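You operate a simulated robot arm through the tools that you are given. There is no shell and no other tool. Be economical: measure what you need, move in short steps, check, and stop when the job is done.

The job below is to be done with a simulated robot arm. You get a single attempt, and the scene is never put back.

TASK
Stand the yellow cartridge beside the pink box with the white knob. It goes on the side that lies toward x -0.1, y +1.0 (a direction in the base frame), with about 3 cm between them.

The check looks at the end state, three seconds after you hand in, the way a careful person would. Anything else that was tipped, shoved, dropped, spilled or broken makes it a failure.

THE ROBOT
A 6-joint arm with a two-finger parallel gripper, fixed in place. Base frame: the origin is at the foot of the arm, x ahead of it, y to its left, z up; the work surface is at about z = 0.75. Lengths are in m, angles in degrees, forces in N, time in s.
With the tool pointing down near the work surface it reaches from about 0.3 to 0.74 m from the base axis. Its first joint turns from -66.0 to 66.0 degrees. Payload 2.45 kg.
Tool frame: the origin (TCP) lies between the finger pads and is the grasp point; the fingertips stand 0.024 m ahead of it; z points along the fingers, y is the line along which they close. Largest opening 0.068 m; finger width 0.017, thickness 0.01; the body of the gripper, 0.04 by 0.07 m, starts 0.041 m behind the TCP.
Orientation is that of the tool frame in the base frame, as a unit quaternion [w, x, y, z]. With the fingers straight down and closing along the base's y, the tool's x points along the base's -x, its y along +y and its z along -z.

THE INTERFACE
- The arm moves only by the tool step_arm. Its argument "rows" is a list that holds one entry, the list of rows, each a list of 4 numbers: the shift along the tool's x, y, z in units of 30 mm (1.0 is 30 mm), then the turn about the tool's z in units of 5 degrees (1.0 is 5 degrees). In form: [[[dx, dy, dz, yaw], ...]]. A call has 1 to 12 rows; each row shifts and turns the commanded pose from where the row before left it, along the tool's axes as they then stand. "jaw" is the finger opening in m, from 0 to 0.068, set as the call begins (left out, the last holds). A call with a number of a shift or a turn outside -1 to 1 is refused whole. Each row takes 0.2 s and may step no farther than 0.05 m and 8.6 degrees from the row before; otherwise, or with a gripper value out of range, the whole call is refused. Where a pose cannot be reached the arm comes as near as it can. A force on the tool above 40 N (or 10 N above the force at the start of the call, whichever is more), or a blocked arm, ends the call early, and 0.2 s more pass. The fingers move at their own pace (about 0.108 m/s each) and stop on an object; they squeeze with about 24 N. The grip force told is the motor's: it shows also when the fingers shut on nothing. Time passes only in rows, and 0.2 s behind the last, so rows that do not move let the fingers close. It gives the time, the measured TCP pose, the force on the tool (base axes), the opening and the grip force at its end, in the units of the frame above (readings bear some noise), and new pictures: "pictures" is both (left out), scene, wrist or none.
- Cameras (640 x 400 px; columns grow to the right, rows downward): "scene" is fixed at [0.1794, 0.4419, 1.436]; the picture's right is [-0.62, -0.79, 0.00], its down [-0.60, 0.47, -0.65] and it looks along [0.51, -0.40, -0.76] (base axes); focal length 348 px, centre (320, 200). "wrist" rides on the gripper at [0.084, 0.011, -0.075] in the tool frame; the picture's right is [-0.13, 0.99, 0.00], its down [-0.60, -0.08, -0.79] and it looks along [-0.79, -0.10, 0.61] (tool axes); focal length 251 px, centre (320, 200). There is no depth. A picture from a camera that has moved, and an enlarged one, comes with that camera's place and axes in the base frame and with its lens. The place of the scene camera against the robot may be out by one fixed shift of up to 0.018 m in any direction.
- zoom(camera, box): a new picture of the part [left, top, right, bottom] of that camera's present view, enlarged. The clock stands still meanwhile.
- close_job(): hands the job in; it is judged then, once.

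Go step by step. Nothing tells you positions but the pictures and the camera data: compare them with the known pose of the tool, close in by small moves and look again before you grip or let go. The budget is 90 turns and 170 pictures, counting those below and the enlarged ones. Unless the task says otherwise, let go and move clear before handing in, and close with one line.

The tools are called as a command line: name --argument value ..., lists and objects as JSON in quotes. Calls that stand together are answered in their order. step_arm: Moves the arm, as the interface text tells. Its arguments: {"type":"object","properties":{"rows":{"type":"array","items":{"type":"array","items":{"type":"array","items":{"type":"number"}}}},"jaw":{"type":"number"},"pictures":{"type":"string","enum":["both","scene","wrist","none"]}},"required":["rows"]} The other tools are called the same way: zoom (camera, box) takes an enlarged picture of a part of a camera's view; close_job () hands the job in.

At the start:

```text
t: 0.0
eef_pos: [0.4104, 0.1464, 0.9974]
tool_rot: [0.001, 0.001, 1.0, -0.001]
wrist_force: [0.8, 0.0, 0.0]
grip_width: 0.0679
grasp_force: 0.1
```

scene: 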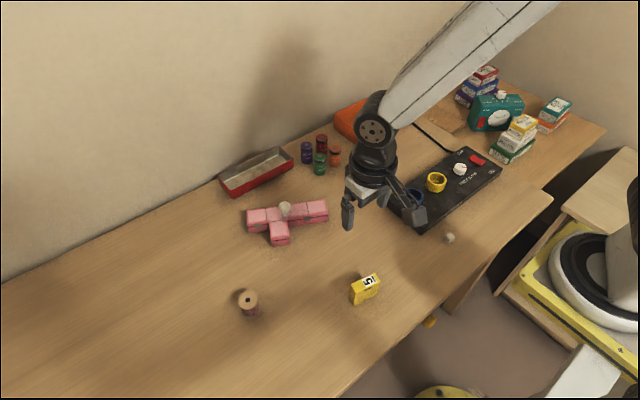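
wrist: 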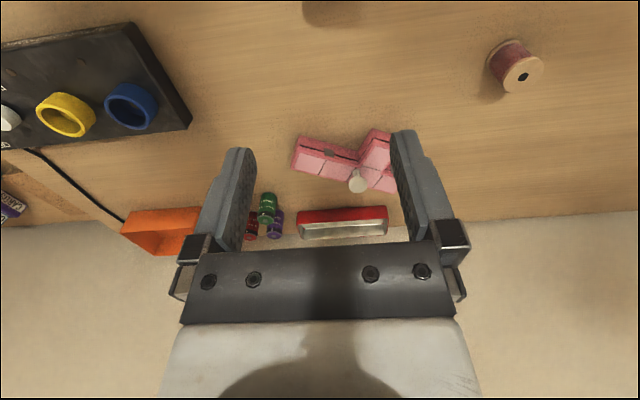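

I see a yellow cartridge near x 0.38, y 0.165 and a pink T-shaped block with a white knob near x 0.63, y 0.19. I'll look closer at both first.

zoom --camera "scene" --box '[220, 180, 348, 260]'

zoom --camera "scene" --box '[325, 255, 405, 305]'

zoom --camera "wrist" --box '[240, 100, 560, 300]'

```text
5.00 times, centred on (284, 220) of scene
camera zoom: at [0.1794, 0.4419, 1.436], right [-0.62, -0.79, 0.0], down [-0.6, 0.47, -0.65], along [0.51, -0.4, -0.76], focal length 1742 px, centre (500, 100)
```

zoom: 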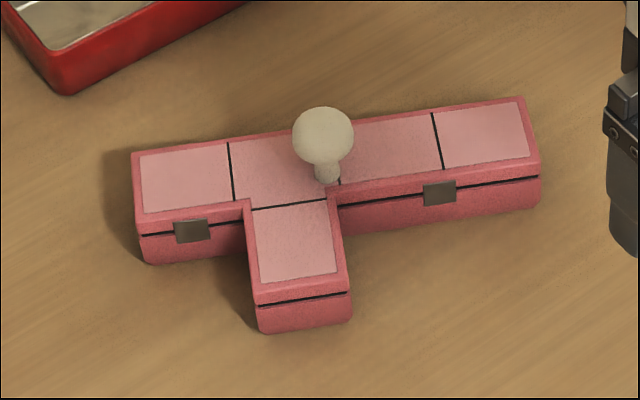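

```text
8.00 times, centred on (365, 280) of scene
camera zoom: at [0.1794, 0.4419, 1.436], right [-0.62, -0.79, 0.0], down [-0.6, 0.47, -0.65], along [0.51, -0.4, -0.76], focal length 2787 px, centre (-40, -440)
```

zoom: 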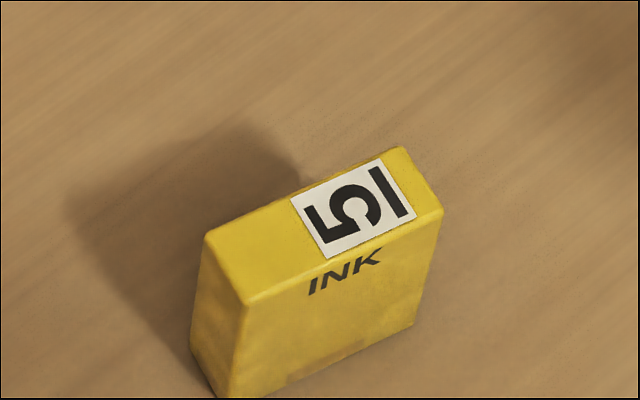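

```text
2.00 times, centred on (400, 200) of wrist
camera zoom: at [0.3259, 0.157, 1.0728], right [0.13, 0.99, 0.0], down [0.6, -0.08, 0.79], along [0.79, -0.1, -0.61], focal length 503 px, centre (160, 200)
```

zoom: 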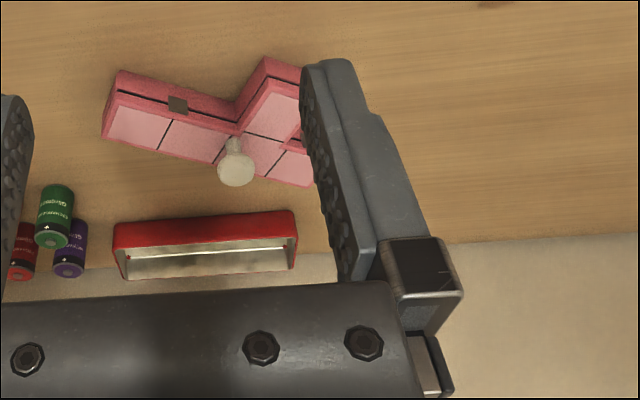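

The cartridge seems to be standing with its label on top. I'll view all of it at higher zoom to get its dimensions.

zoom --camera "scene" --box '[333, 265, 397, 305]'

step_arm --rows '[[[1, 0, 0, 0], [1, 0, 0, 0], [1, 0, -0.5, 0], [0, 0, 0, 0]]]' --pictures "wrist"

```text
10.00 times, centred on (365, 285) of scene
camera zoom: at [0.1794, 0.4419, 1.436], right [-0.62, -0.79, 0.0], down [-0.6, 0.47, -0.65], along [0.51, -0.4, -0.76], focal length 3484 px, centre (-130, -650)
```

zoom: 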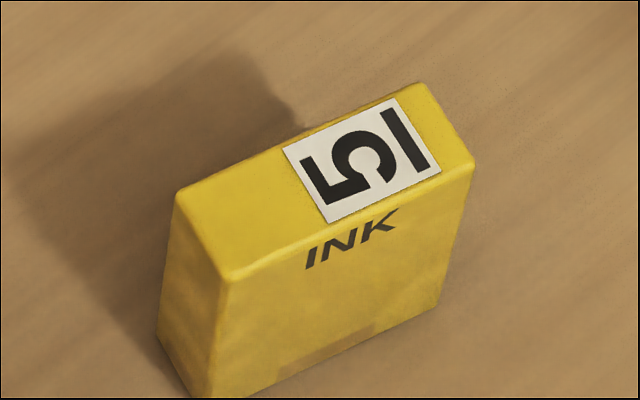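

```text
t: 1.0
eef_pos: [0.3215, 0.1465, 1.0121]
tool_rot: [0.001, 0.0, 1.0, 0.0]
wrist_force: [0.3, -0.5, -0.1]
grip_width: 0.0679
grasp_force: 0.1
camera wrist: at [0.2363, 0.1567, 1.0864], right [0.13, 0.99, 0.0], down [0.6, -0.08, 0.79], along [0.79, -0.1, -0.61], focal length 251 px, centre (320, 200)
```

wrist: 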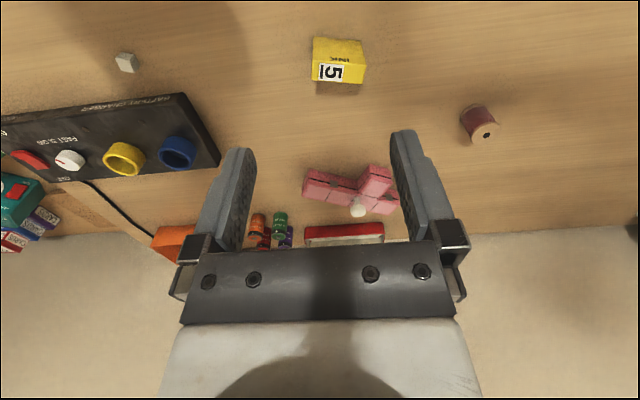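

The cartridge already stands upright, roughly 55 x 20 x 60 mm. I'll cross-check its place and the box's with the wrist camera, since the scene camera may be shifted.

zoom --camera "wrist" --box '[290, 20, 402, 90]'

zoom --camera "wrist" --box '[290, 150, 418, 230]'

```text
5.71 times, centred on (346, 55) of wrist
camera zoom: at [0.2363, 0.1567, 1.0864], right [0.13, 0.99, 0.0], down [0.6, -0.08, 0.79], along [0.79, -0.1, -0.61], focal length 1437 px, centre (171, 1029)
```

zoom: 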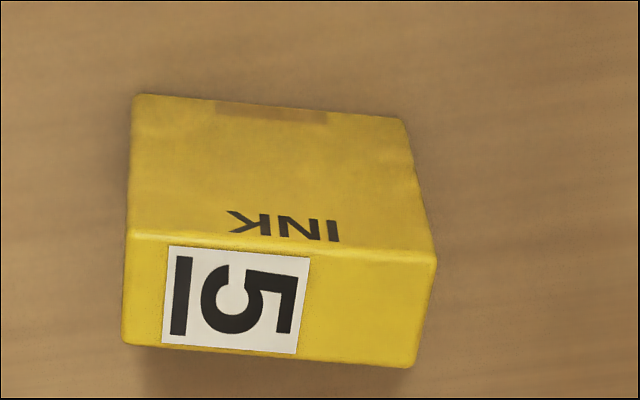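

```text
5.00 times, centred on (354, 190) of wrist
camera zoom: at [0.2363, 0.1567, 1.0864], right [0.13, 0.99, 0.0], down [0.6, -0.08, 0.79], along [0.79, -0.1, -0.61], focal length 1257 px, centre (150, 250)
```

zoom: 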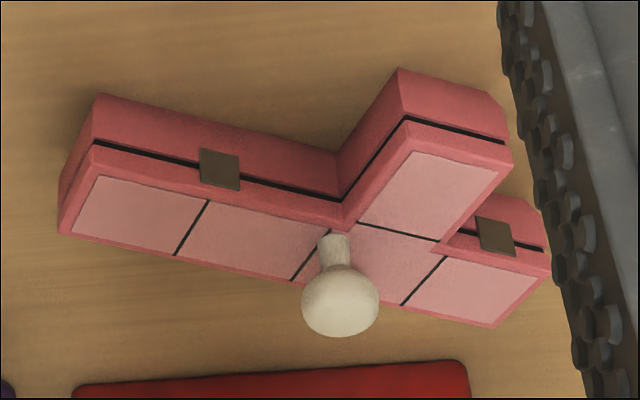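

Wrist and scene agree once I allow for a scene shift of about (-0.002, -0.0145). That puts the cartridge centre at about (0.371, 0.160), with its long axis at 77°. The target centre is about (0.620, 0.300), long side facing the box. I'll now centre above the cartridge and turn to close across its thin side.

step_arm --rows '[[[-0.83, 0.225, 0, 0], [-0.83, 0.225, 0, 0], [0, 0, 0, -1], [0, 0, 0, -1], [0, 0, 0, -1], [0, 0, 0, -1], [0, 0, 0, -1], [0, 0, 0, -1], [0, 0, 0, -1], [0, 0, 0, -1], [0, 0, 0, -1], [0, 0, 0, -1]]]' --pictures "none" --jaw 0.068

step_arm --rows '[[[0, 0, 0.8, -1], [0, 0, 0.8, -1], [0, 0, 0.8, -1], [0, 0, 0.8, -1], [0, 0, 0.8, -1], [0, 0, 0, -0.46], [0, 0, 0, 0]]]' --pictures "both"

```text
t: 3.6
eef_pos: [0.3721, 0.1596, 1.0118]
tool_rot: [0.0, -0.423, 0.906, 0.0]
wrist_force: [-0.1, 0.1, -0.3]
grip_width: 0.068
grasp_force: 0.0
```

```text
t: 5.2
eef_pos: [0.371, 0.1611, 0.8935]
tool_rot: [0.0, -0.625, 0.781, -0.001]
wrist_force: [-0.3, -0.1, 0.5]
grip_width: 0.0678
grasp_force: 0.1
camera wrist: at [0.341, 0.0802, 0.9677], right [-0.94, 0.34, 0.0], down [0.21, 0.57, 0.79], along [0.27, 0.75, -0.61], focal length 251 px, centre (320, 200)
```

scene: 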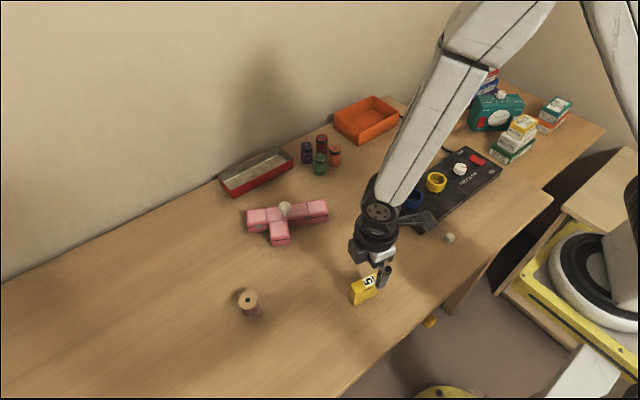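
wrist: 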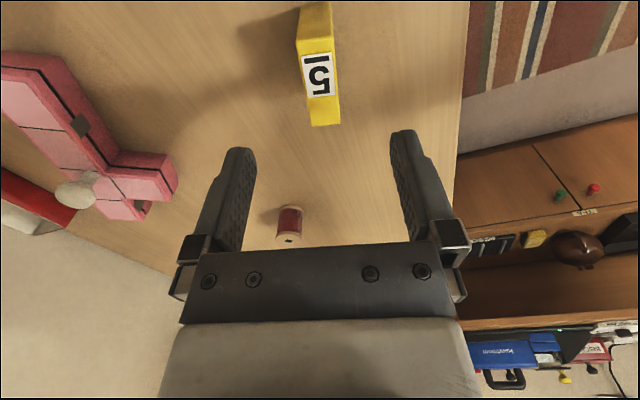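

The gripper is centred over the cartridge to within a few mm and aligned at 77°. Next I'll descend and stop partway to check.

step_arm --rows '[[[0, 0, 0.7, 0], [0, 0, 0.7, 0], [0, 0, 0.6, 0], [0, 0, 0, 0]]]' --pictures "both"

zoom --camera "scene" --box '[325, 240, 421, 310]'

```text
t: 6.2
eef_pos: [0.3711, 0.1611, 0.8327]
tool_rot: [0.001, -0.625, 0.781, 0.0]
wrist_force: [-0.9, -0.5, -0.3]
grip_width: 0.0679
grasp_force: 0.1
camera wrist: at [0.3408, 0.0804, 0.9074], right [-0.94, 0.34, 0.0], down [0.21, 0.57, 0.79], along [0.27, 0.75, -0.61], focal length 251 px, centre (320, 200)
```

scene: 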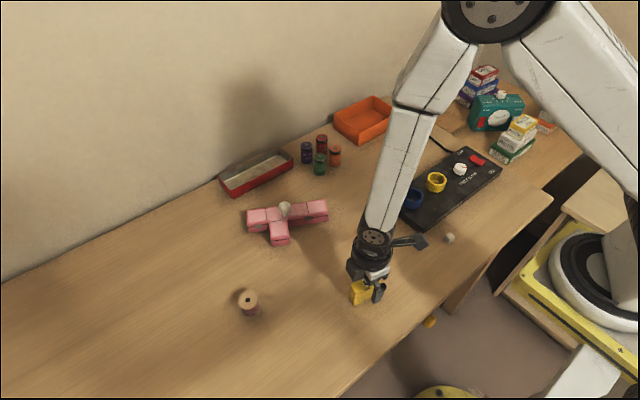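
wrist: 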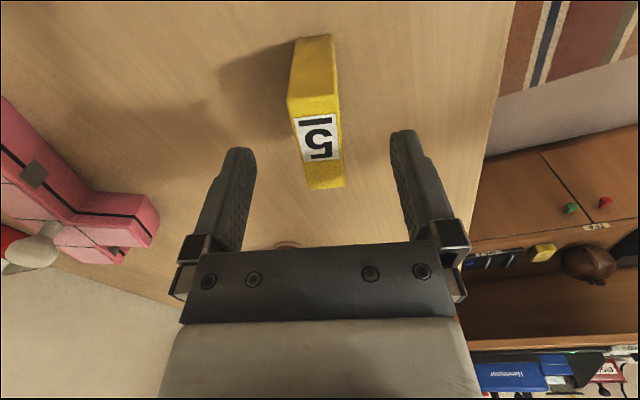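

```text
5.71 times, centred on (373, 275) of scene
camera zoom: at [0.1794, 0.4419, 1.436], right [-0.62, -0.79, 0.0], down [-0.6, 0.47, -0.65], along [0.51, -0.4, -0.76], focal length 1991 px, centre (17, -229)
```

zoom: 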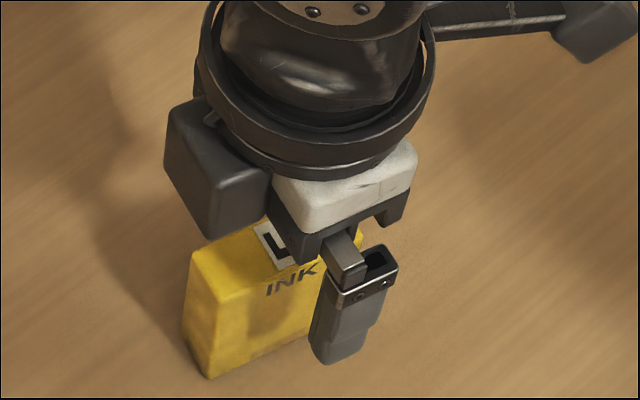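

The fingers straddle the cartridge, with its centre within about 2 mm of the TCP. Next I'll lower the last 35 mm and close.

step_arm --rows '[[[0, 0.05, 0.6, 0], [0, 0, 0.58, 0], [0, 0, 0, 0]]]' --pictures "wrist"

step_arm --rows '[[[0, 0, 0, 0], [0, 0, 0, 0], [0, 0, 0, 0], [0, 0, 0, 0]]]' --jaw 0.0 --pictures "both"

```text
t: 7.0
eef_pos: [0.3703, 0.1603, 0.7975]
tool_rot: [0.001, -0.625, 0.781, 0.0]
wrist_force: [-0.2, 0.1, -0.5]
grip_width: 0.0678
grasp_force: 0.0
camera wrist: at [0.3402, 0.0801, 0.8715], right [-0.94, 0.34, 0.0], down [0.21, 0.57, 0.79], along [0.27, 0.75, -0.61], focal length 251 px, centre (320, 200)
```

wrist: 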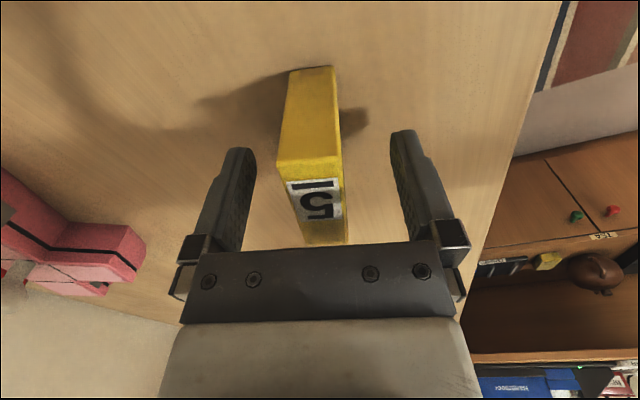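

```text
t: 8.0
eef_pos: [0.3702, 0.1598, 0.7982]
tool_rot: [-0.001, -0.625, 0.78, 0.0]
wrist_force: [-0.1, -0.5, 0.4]
grip_width: 0.0216
grasp_force: 23.8
camera wrist: at [0.3401, 0.0801, 0.8717], right [-0.94, 0.34, 0.0], down [0.21, 0.57, 0.79], along [0.27, 0.75, -0.61], focal length 251 px, centre (320, 200)
```

scene: 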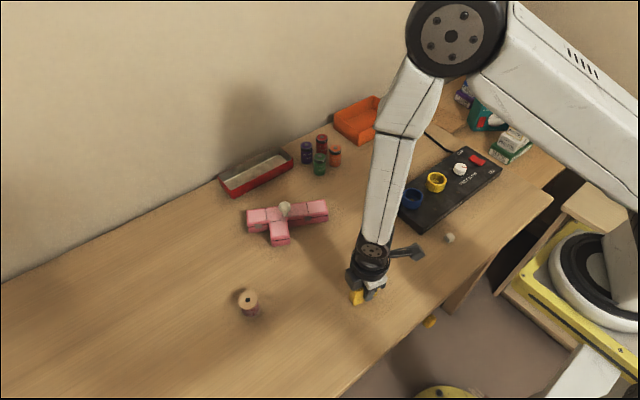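
wrist: 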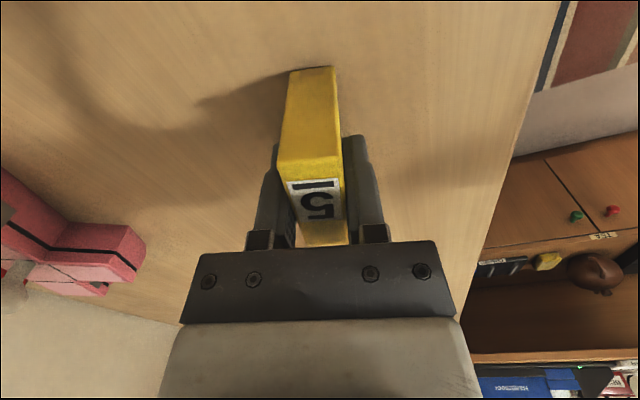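

The cartridge is gripped (opening 21.6 mm, 24 N). I'll lift it clear and turn it to the placing orientation.

step_arm --rows '[[[0, 0, -0.5, 0], [0, 0, -0.9, 0], [0, 0, -0.9, 0], [0, 0, -0.9, 0], [0, 0, -0.8, 0], [0, 0, 0, 0]]]' --pictures "wrist"

step_arm --rows '[[[0, 0, 0, 1], [0, 0, 0, 1], [0, 0, 0, 1], [0, 0, 0, 1], [0, 0, 0, 1], [0, 0, 0, 1], [0, 0, 0, 1], [0, 0, 0, 1], [0, 0, 0, 1], [0, 0, 0, 1], [0, 0, 0, 1], [0, 0, 0, 1]]]' --pictures "none"

step_arm --rows '[[[0, 0, 0, 1], [0, 0, 0, 1], [0, 0, 0, 0.3], [0, 0, 0, 0]]]' --pictures "both"

```text
t: 9.4
eef_pos: [0.367, 0.1595, 0.9183]
tool_rot: [-0.001, -0.625, 0.781, 0.0]
wrist_force: [0.1, -0.4, 0.8]
grip_width: 0.0213
grasp_force: 24.1
camera wrist: at [0.3378, 0.0802, 0.9937], right [-0.94, 0.34, 0.0], down [0.21, 0.57, 0.79], along [0.27, 0.74, -0.61], focal length 251 px, centre (320, 200)
```

wrist: 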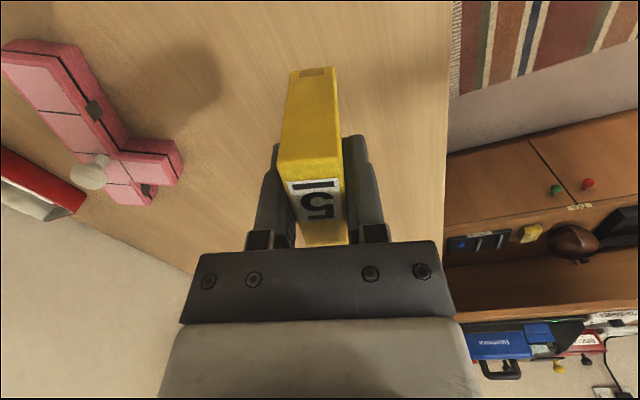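

```text
t: 12.0
eef_pos: [0.3698, 0.1606, 0.9177]
tool_rot: [0.0, -0.149, 0.989, 0.0]
wrist_force: [0.5, 0.4, -0.9]
grip_width: 0.0213
grasp_force: 23.9
```

```text
t: 13.0
eef_pos: [0.3695, 0.1604, 0.9175]
tool_rot: [0.0, -0.051, 0.999, 0.0]
wrist_force: [0.5, -0.1, -0.8]
grip_width: 0.0215
grasp_force: 23.6
camera wrist: at [0.284, 0.1623, 0.9929], right [0.03, 1.0, 0.0], down [0.61, -0.02, 0.79], along [0.79, -0.02, -0.61], focal length 251 px, centre (320, 200)
```

scene: 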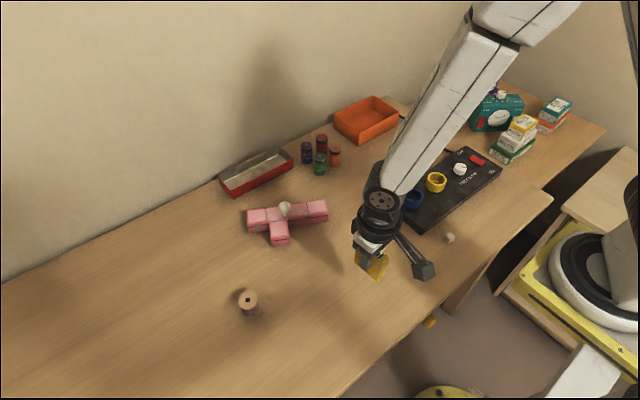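
wrist: 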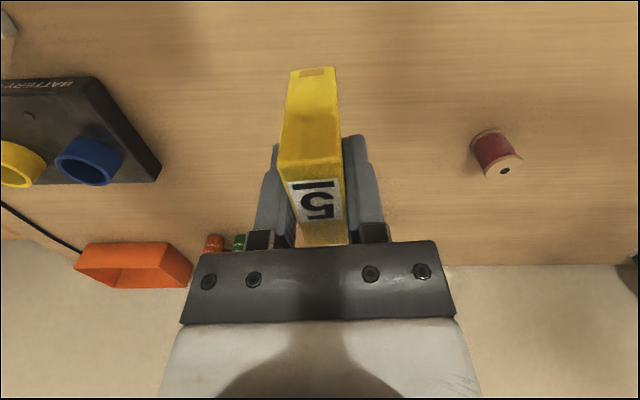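

Orientation is right: tool y now points along (-0.10, 0.995). I'll carry the cartridge high over to the spot above the target.

step_arm --rows '[[[-0.878, 0.378, 0, 0], [-0.878, 0.378, 0, 0], [-0.878, 0.378, 0, 0], [-0.878, 0.378, 0, 0], [-0.878, 0.378, 0, 0], [-0.878, 0.378, 0, 0], [-0.878, 0.378, 0, 0], [-0.878, 0.378, 0, 0], [-0.878, 0.378, 0, 0], [-0.878, 0.378, 0, 0], [0, 0, 0, 0], [0, 0, 0, 0]]]' --pictures "both"

zoom --camera "wrist" --box '[100, 20, 420, 220]'

```text
t: 15.6
eef_pos: [0.6195, 0.2993, 0.9178]
tool_rot: [0.001, -0.05, 0.999, 0.0]
wrist_force: [-0.3, -0.5, -0.9]
grip_width: 0.0214
grasp_force: 23.7
camera wrist: at [0.5346, 0.3001, 0.9932], right [0.03, 1.0, 0.0], down [0.61, -0.02, 0.79], along [0.79, -0.02, -0.61], focal length 251 px, centre (320, 200)
```

scene: 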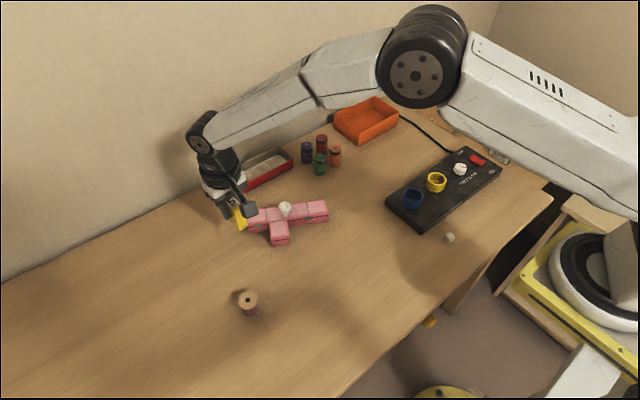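
wrist: 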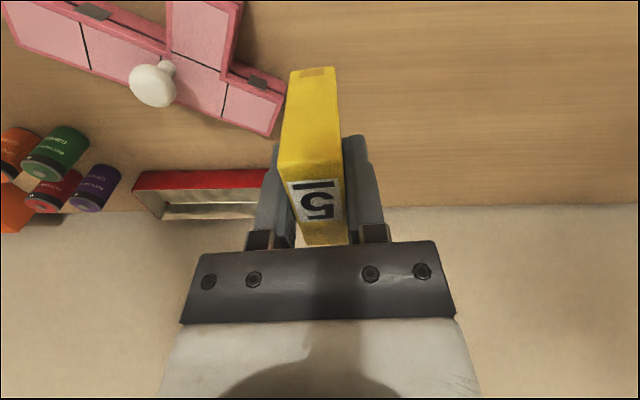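

```text
2.00 times, centred on (260, 120) of wrist
camera zoom: at [0.5346, 0.3001, 0.9932], right [0.03, 1.0, 0.0], down [0.61, -0.02, 0.79], along [0.79, -0.02, -0.61], focal length 503 px, centre (440, 360)
```

zoom: 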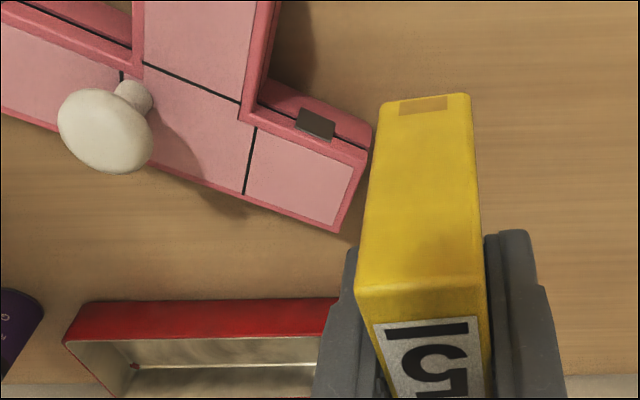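

The box's nearest corner is at about (0.657, 0.265), which would leave a gap of about 28 mm. I'll add 2 mm and lower most of the way, then check.

step_arm --rows '[[[0, 0.08, 0.8, 0], [0, 0, 0.8, 0], [0, 0, 0.8, 0], [0, 0, 0.8, 0], [0, 0, 0.3, 0], [0, 0, 0, 0]]]' --pictures "both"

zoom --camera "scene" --box '[190, 170, 334, 260]'

```text
t: 17.0
eef_pos: [0.6182, 0.3009, 0.814]
tool_rot: [0.001, -0.051, 0.999, 0.0]
wrist_force: [-0.3, 0.7, 0.2]
grip_width: 0.0215
grasp_force: 24.0
camera wrist: at [0.5337, 0.3026, 0.8882], right [0.03, 1.0, 0.0], down [0.61, -0.02, 0.79], along [0.79, -0.02, -0.61], focal length 251 px, centre (320, 200)
```

scene: 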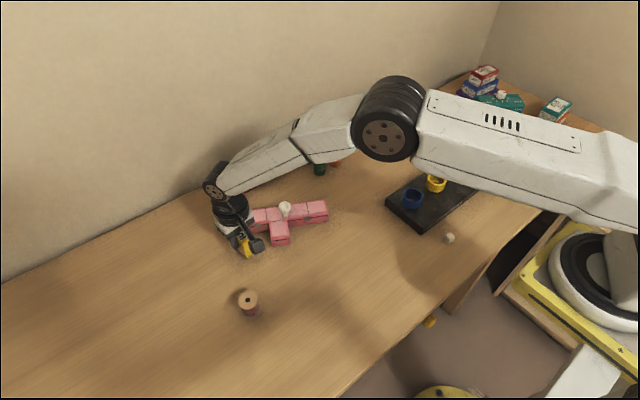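
wrist: 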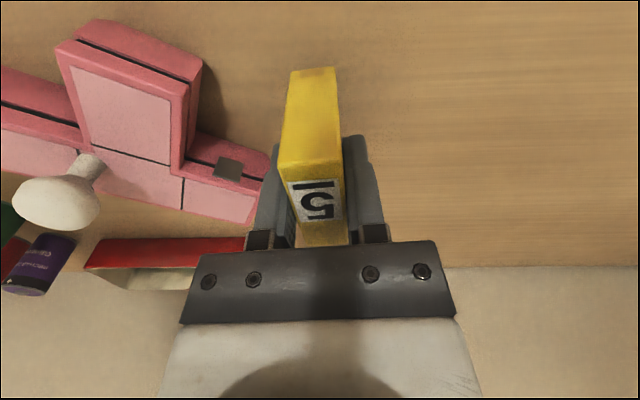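

```text
4.44 times, centred on (262, 215) of scene
camera zoom: at [0.1794, 0.4419, 1.436], right [-0.62, -0.79, 0.0], down [-0.6, 0.47, -0.65], along [0.51, -0.4, -0.76], focal length 1548 px, centre (578, 133)
```

zoom: 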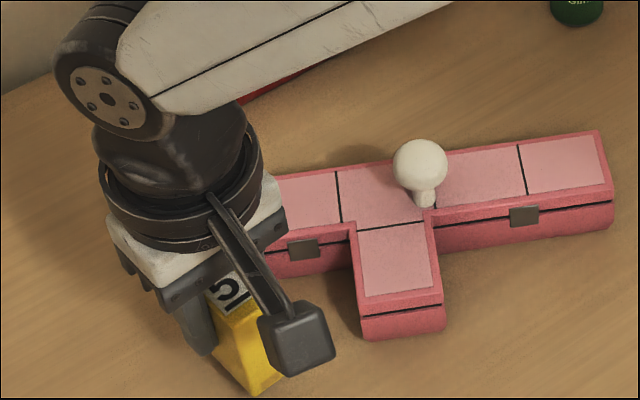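

There's clear space all round, and the cartridge is about 16 mm above the table. I'll lower gently to touch.

step_arm --rows '[[[0, 0, 0.25, 0], [0, 0, 0.2, 0], [0, 0, 0, 0], [0, 0, 0, 0]]]' --pictures "none"

step_arm --rows '[[[0, 0, 0.06, 0], [0, 0, 0, 0]]]' --pictures "wrist"

```text
t: 18.0
eef_pos: [0.6187, 0.3014, 0.8004]
tool_rot: [0.001, -0.051, 0.999, 0.0]
wrist_force: [0.2, 0.3, -0.7]
grip_width: 0.0214
grasp_force: 24.5
```

```text
t: 18.6
eef_pos: [0.6179, 0.3008, 0.7973]
tool_rot: [0.001, -0.051, 0.999, 0.0]
wrist_force: [0.2, 0.4, -0.1]
grip_width: 0.0213
grasp_force: 23.6
camera wrist: at [0.5332, 0.303, 0.8723], right [0.03, 1.0, 0.0], down [0.61, -0.02, 0.79], along [0.79, -0.02, -0.61], focal length 251 px, centre (320, 200)
```

wrist: 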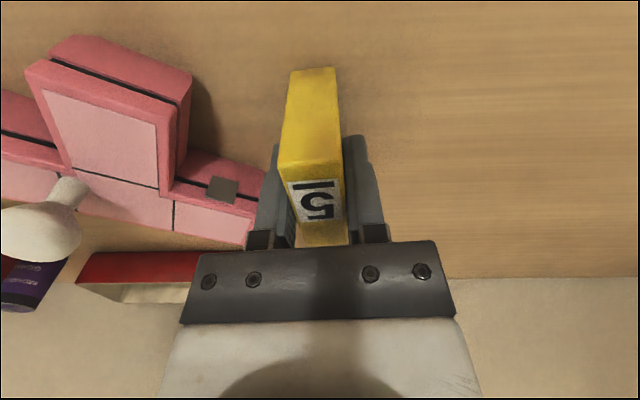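

There's no contact force yet, so I'll inch down further.

step_arm --rows '[[[0, 0, 0.04, 0], [0, 0, 0, 0], [0, 0, 0, 0]]]' --pictures "none"

```text
t: 19.4
eef_pos: [0.6188, 0.3018, 0.7971]
tool_rot: [0.001, -0.051, 0.999, -0.001]
wrist_force: [-0.7, -1.3, 3.2]
grip_width: 0.0217
grasp_force: 23.7
```

Contact shows: upward force is 3 N and the height has stopped changing. I'll open only partway so the near finger stays clear of the box, then look.

step_arm --rows '[[[0, 0, 0, 0], [0, 0, 0, 0], [0, 0, 0, 0]]]' --jaw 0.04 --pictures "wrist"

```text
t: 20.2
eef_pos: [0.6184, 0.3025, 0.7963]
tool_rot: [0.001, -0.05, 0.999, 0.0]
wrist_force: [0.3, 1.4, 0.0]
grip_width: 0.0402
grasp_force: 0.1
camera wrist: at [0.5334, 0.3033, 0.8712], right [0.03, 1.0, 0.0], down [0.61, -0.02, 0.79], along [0.79, -0.02, -0.61], focal length 251 px, centre (320, 200)
```

wrist: 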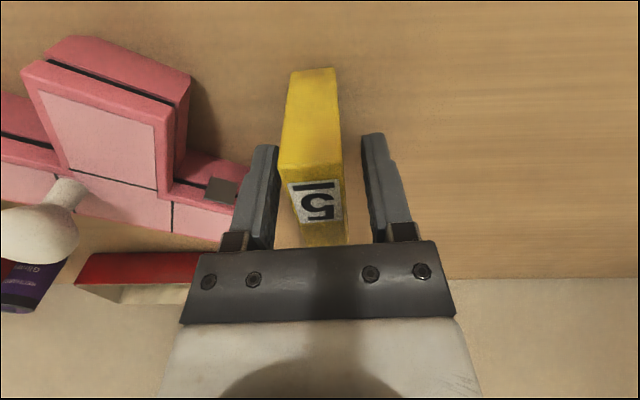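

The cartridge is released and standing. I'll go straight up, then back off toward the base to view the result.

step_arm --rows '[[[0, 0, -0.5, 0], [0, 0, -0.8, 0], [0, 0, -0.9, 0], [0, 0, -0.9, 0], [0, 0, -0.9, 0], [0, 0, -0.9, 0], [0, 0, 0, 0]]]' --pictures "none"

step_arm --rows '[[[0.9, 0, 0, 0], [0.9, 0, 0, 0], [0.9, 0, 0, 0], [0.9, 0, 0, 0], [0.9, 0, 0, 0], [0, 0, 0, 0]]]' --pictures "both"

zoom --camera "scene" --box '[190, 170, 334, 260]'

zoom --camera "wrist" --box '[160, 40, 400, 190]'

```text
t: 21.8
eef_pos: [0.619, 0.3023, 0.9433]
tool_rot: [0.0, -0.051, 0.999, 0.0]
wrist_force: [0.0, -0.5, -0.1]
grip_width: 0.0402
grasp_force: 0.1
```

```text
t: 23.2
eef_pos: [0.4864, 0.2864, 0.9415]
tool_rot: [0.002, -0.05, 0.999, 0.0]
wrist_force: [-0.2, -0.2, -0.1]
grip_width: 0.04
grasp_force: 0.1
camera wrist: at [0.4009, 0.2888, 1.0168], right [0.03, 1.0, 0.0], down [0.61, -0.02, 0.79], along [0.79, -0.02, -0.61], focal length 251 px, centre (320, 200)
```

scene: 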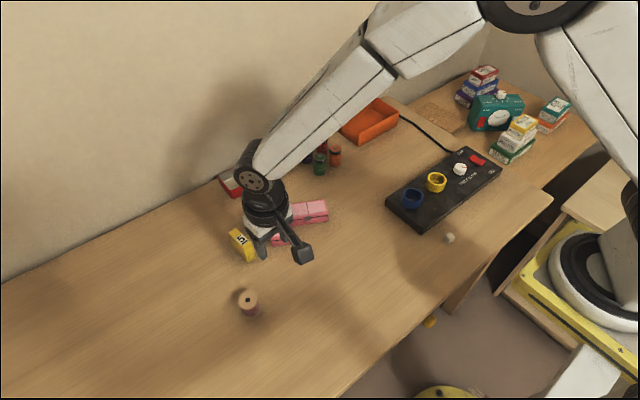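
wrist: 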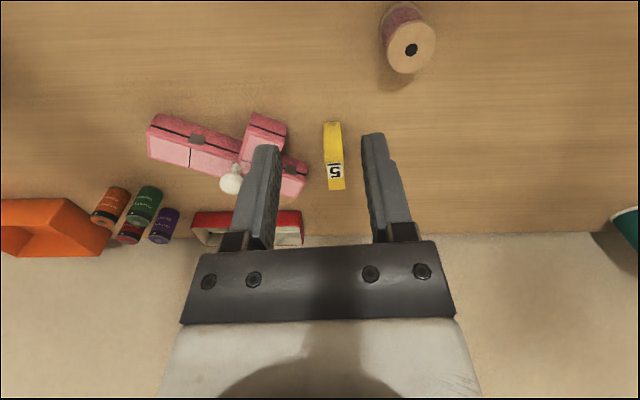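

```text
4.44 times, centred on (262, 215) of scene
camera zoom: at [0.1794, 0.4419, 1.436], right [-0.62, -0.79, 0.0], down [-0.6, 0.47, -0.65], along [0.51, -0.4, -0.76], focal length 1548 px, centre (578, 133)
```

zoom: 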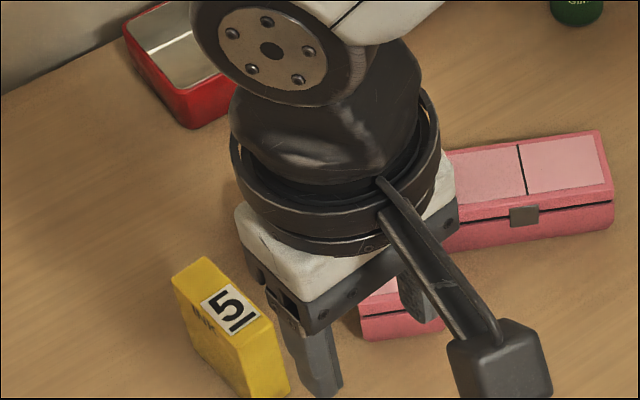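

```text
2.67 times, centred on (280, 115) of wrist
camera zoom: at [0.4009, 0.2888, 1.0168], right [0.03, 1.0, 0.0], down [0.61, -0.02, 0.79], along [0.79, -0.02, -0.61], focal length 670 px, centre (427, 427)
```

zoom: 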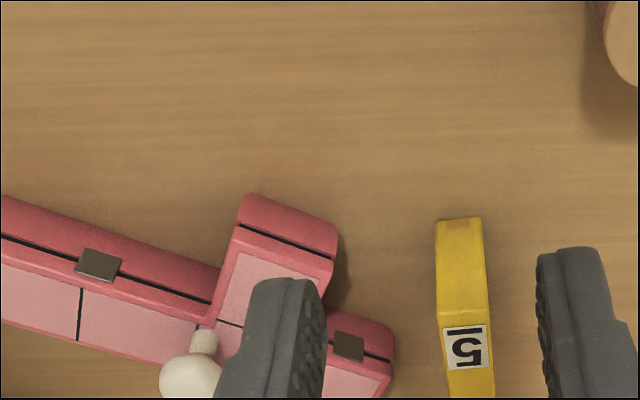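

The cartridge stands upright next to the box. I'll swing the arm aside and take one clear scene picture to check the gap.

step_arm --rows '[[[0.9, 0, -0.3, 0], [0.9, -0.5, -0.3, 0], [0, -0.9, 0, 0], [0, -0.9, 0, 0], [0, -0.9, 0, 0], [0, -0.9, 0, 0], [0, -0.9, 0, 0], [0, 0, 0, 0]]]' --pictures "scene"

zoom --camera "scene" --box '[190, 180, 334, 270]'

```text
t: 25.0
eef_pos: [0.4457, 0.1326, 0.9618]
tool_rot: [0.0, -0.05, 0.999, 0.0]
wrist_force: [0.8, 0.2, -0.6]
grip_width: 0.0399
grasp_force: 0.1
```

scene: 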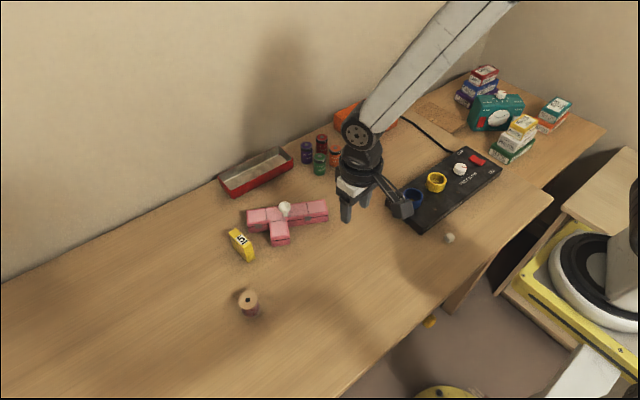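

```text
4.44 times, centred on (262, 225) of scene
camera zoom: at [0.1794, 0.4418, 1.436], right [-0.62, -0.79, 0.0], down [-0.6, 0.47, -0.65], along [0.51, -0.4, -0.76], focal length 1548 px, centre (578, 89)
```

zoom: 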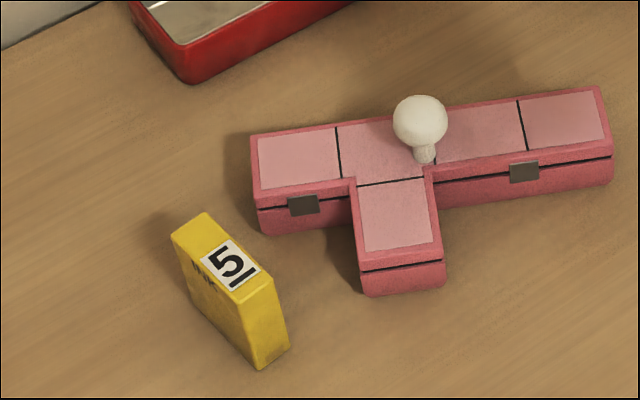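

The cartridge stands upright about 3 cm from the box's nearest corner on the requested side. Nothing else has moved and the arm is clear, so I'm handing in.

close_job

```text
The job is handed in.
```

The yellow cartridge stands upright beside the pink box, on the side toward x -0.1, y +1.0, with a gap of about 3 cm; I handed the job in with the arm clear and nothing else disturbed.
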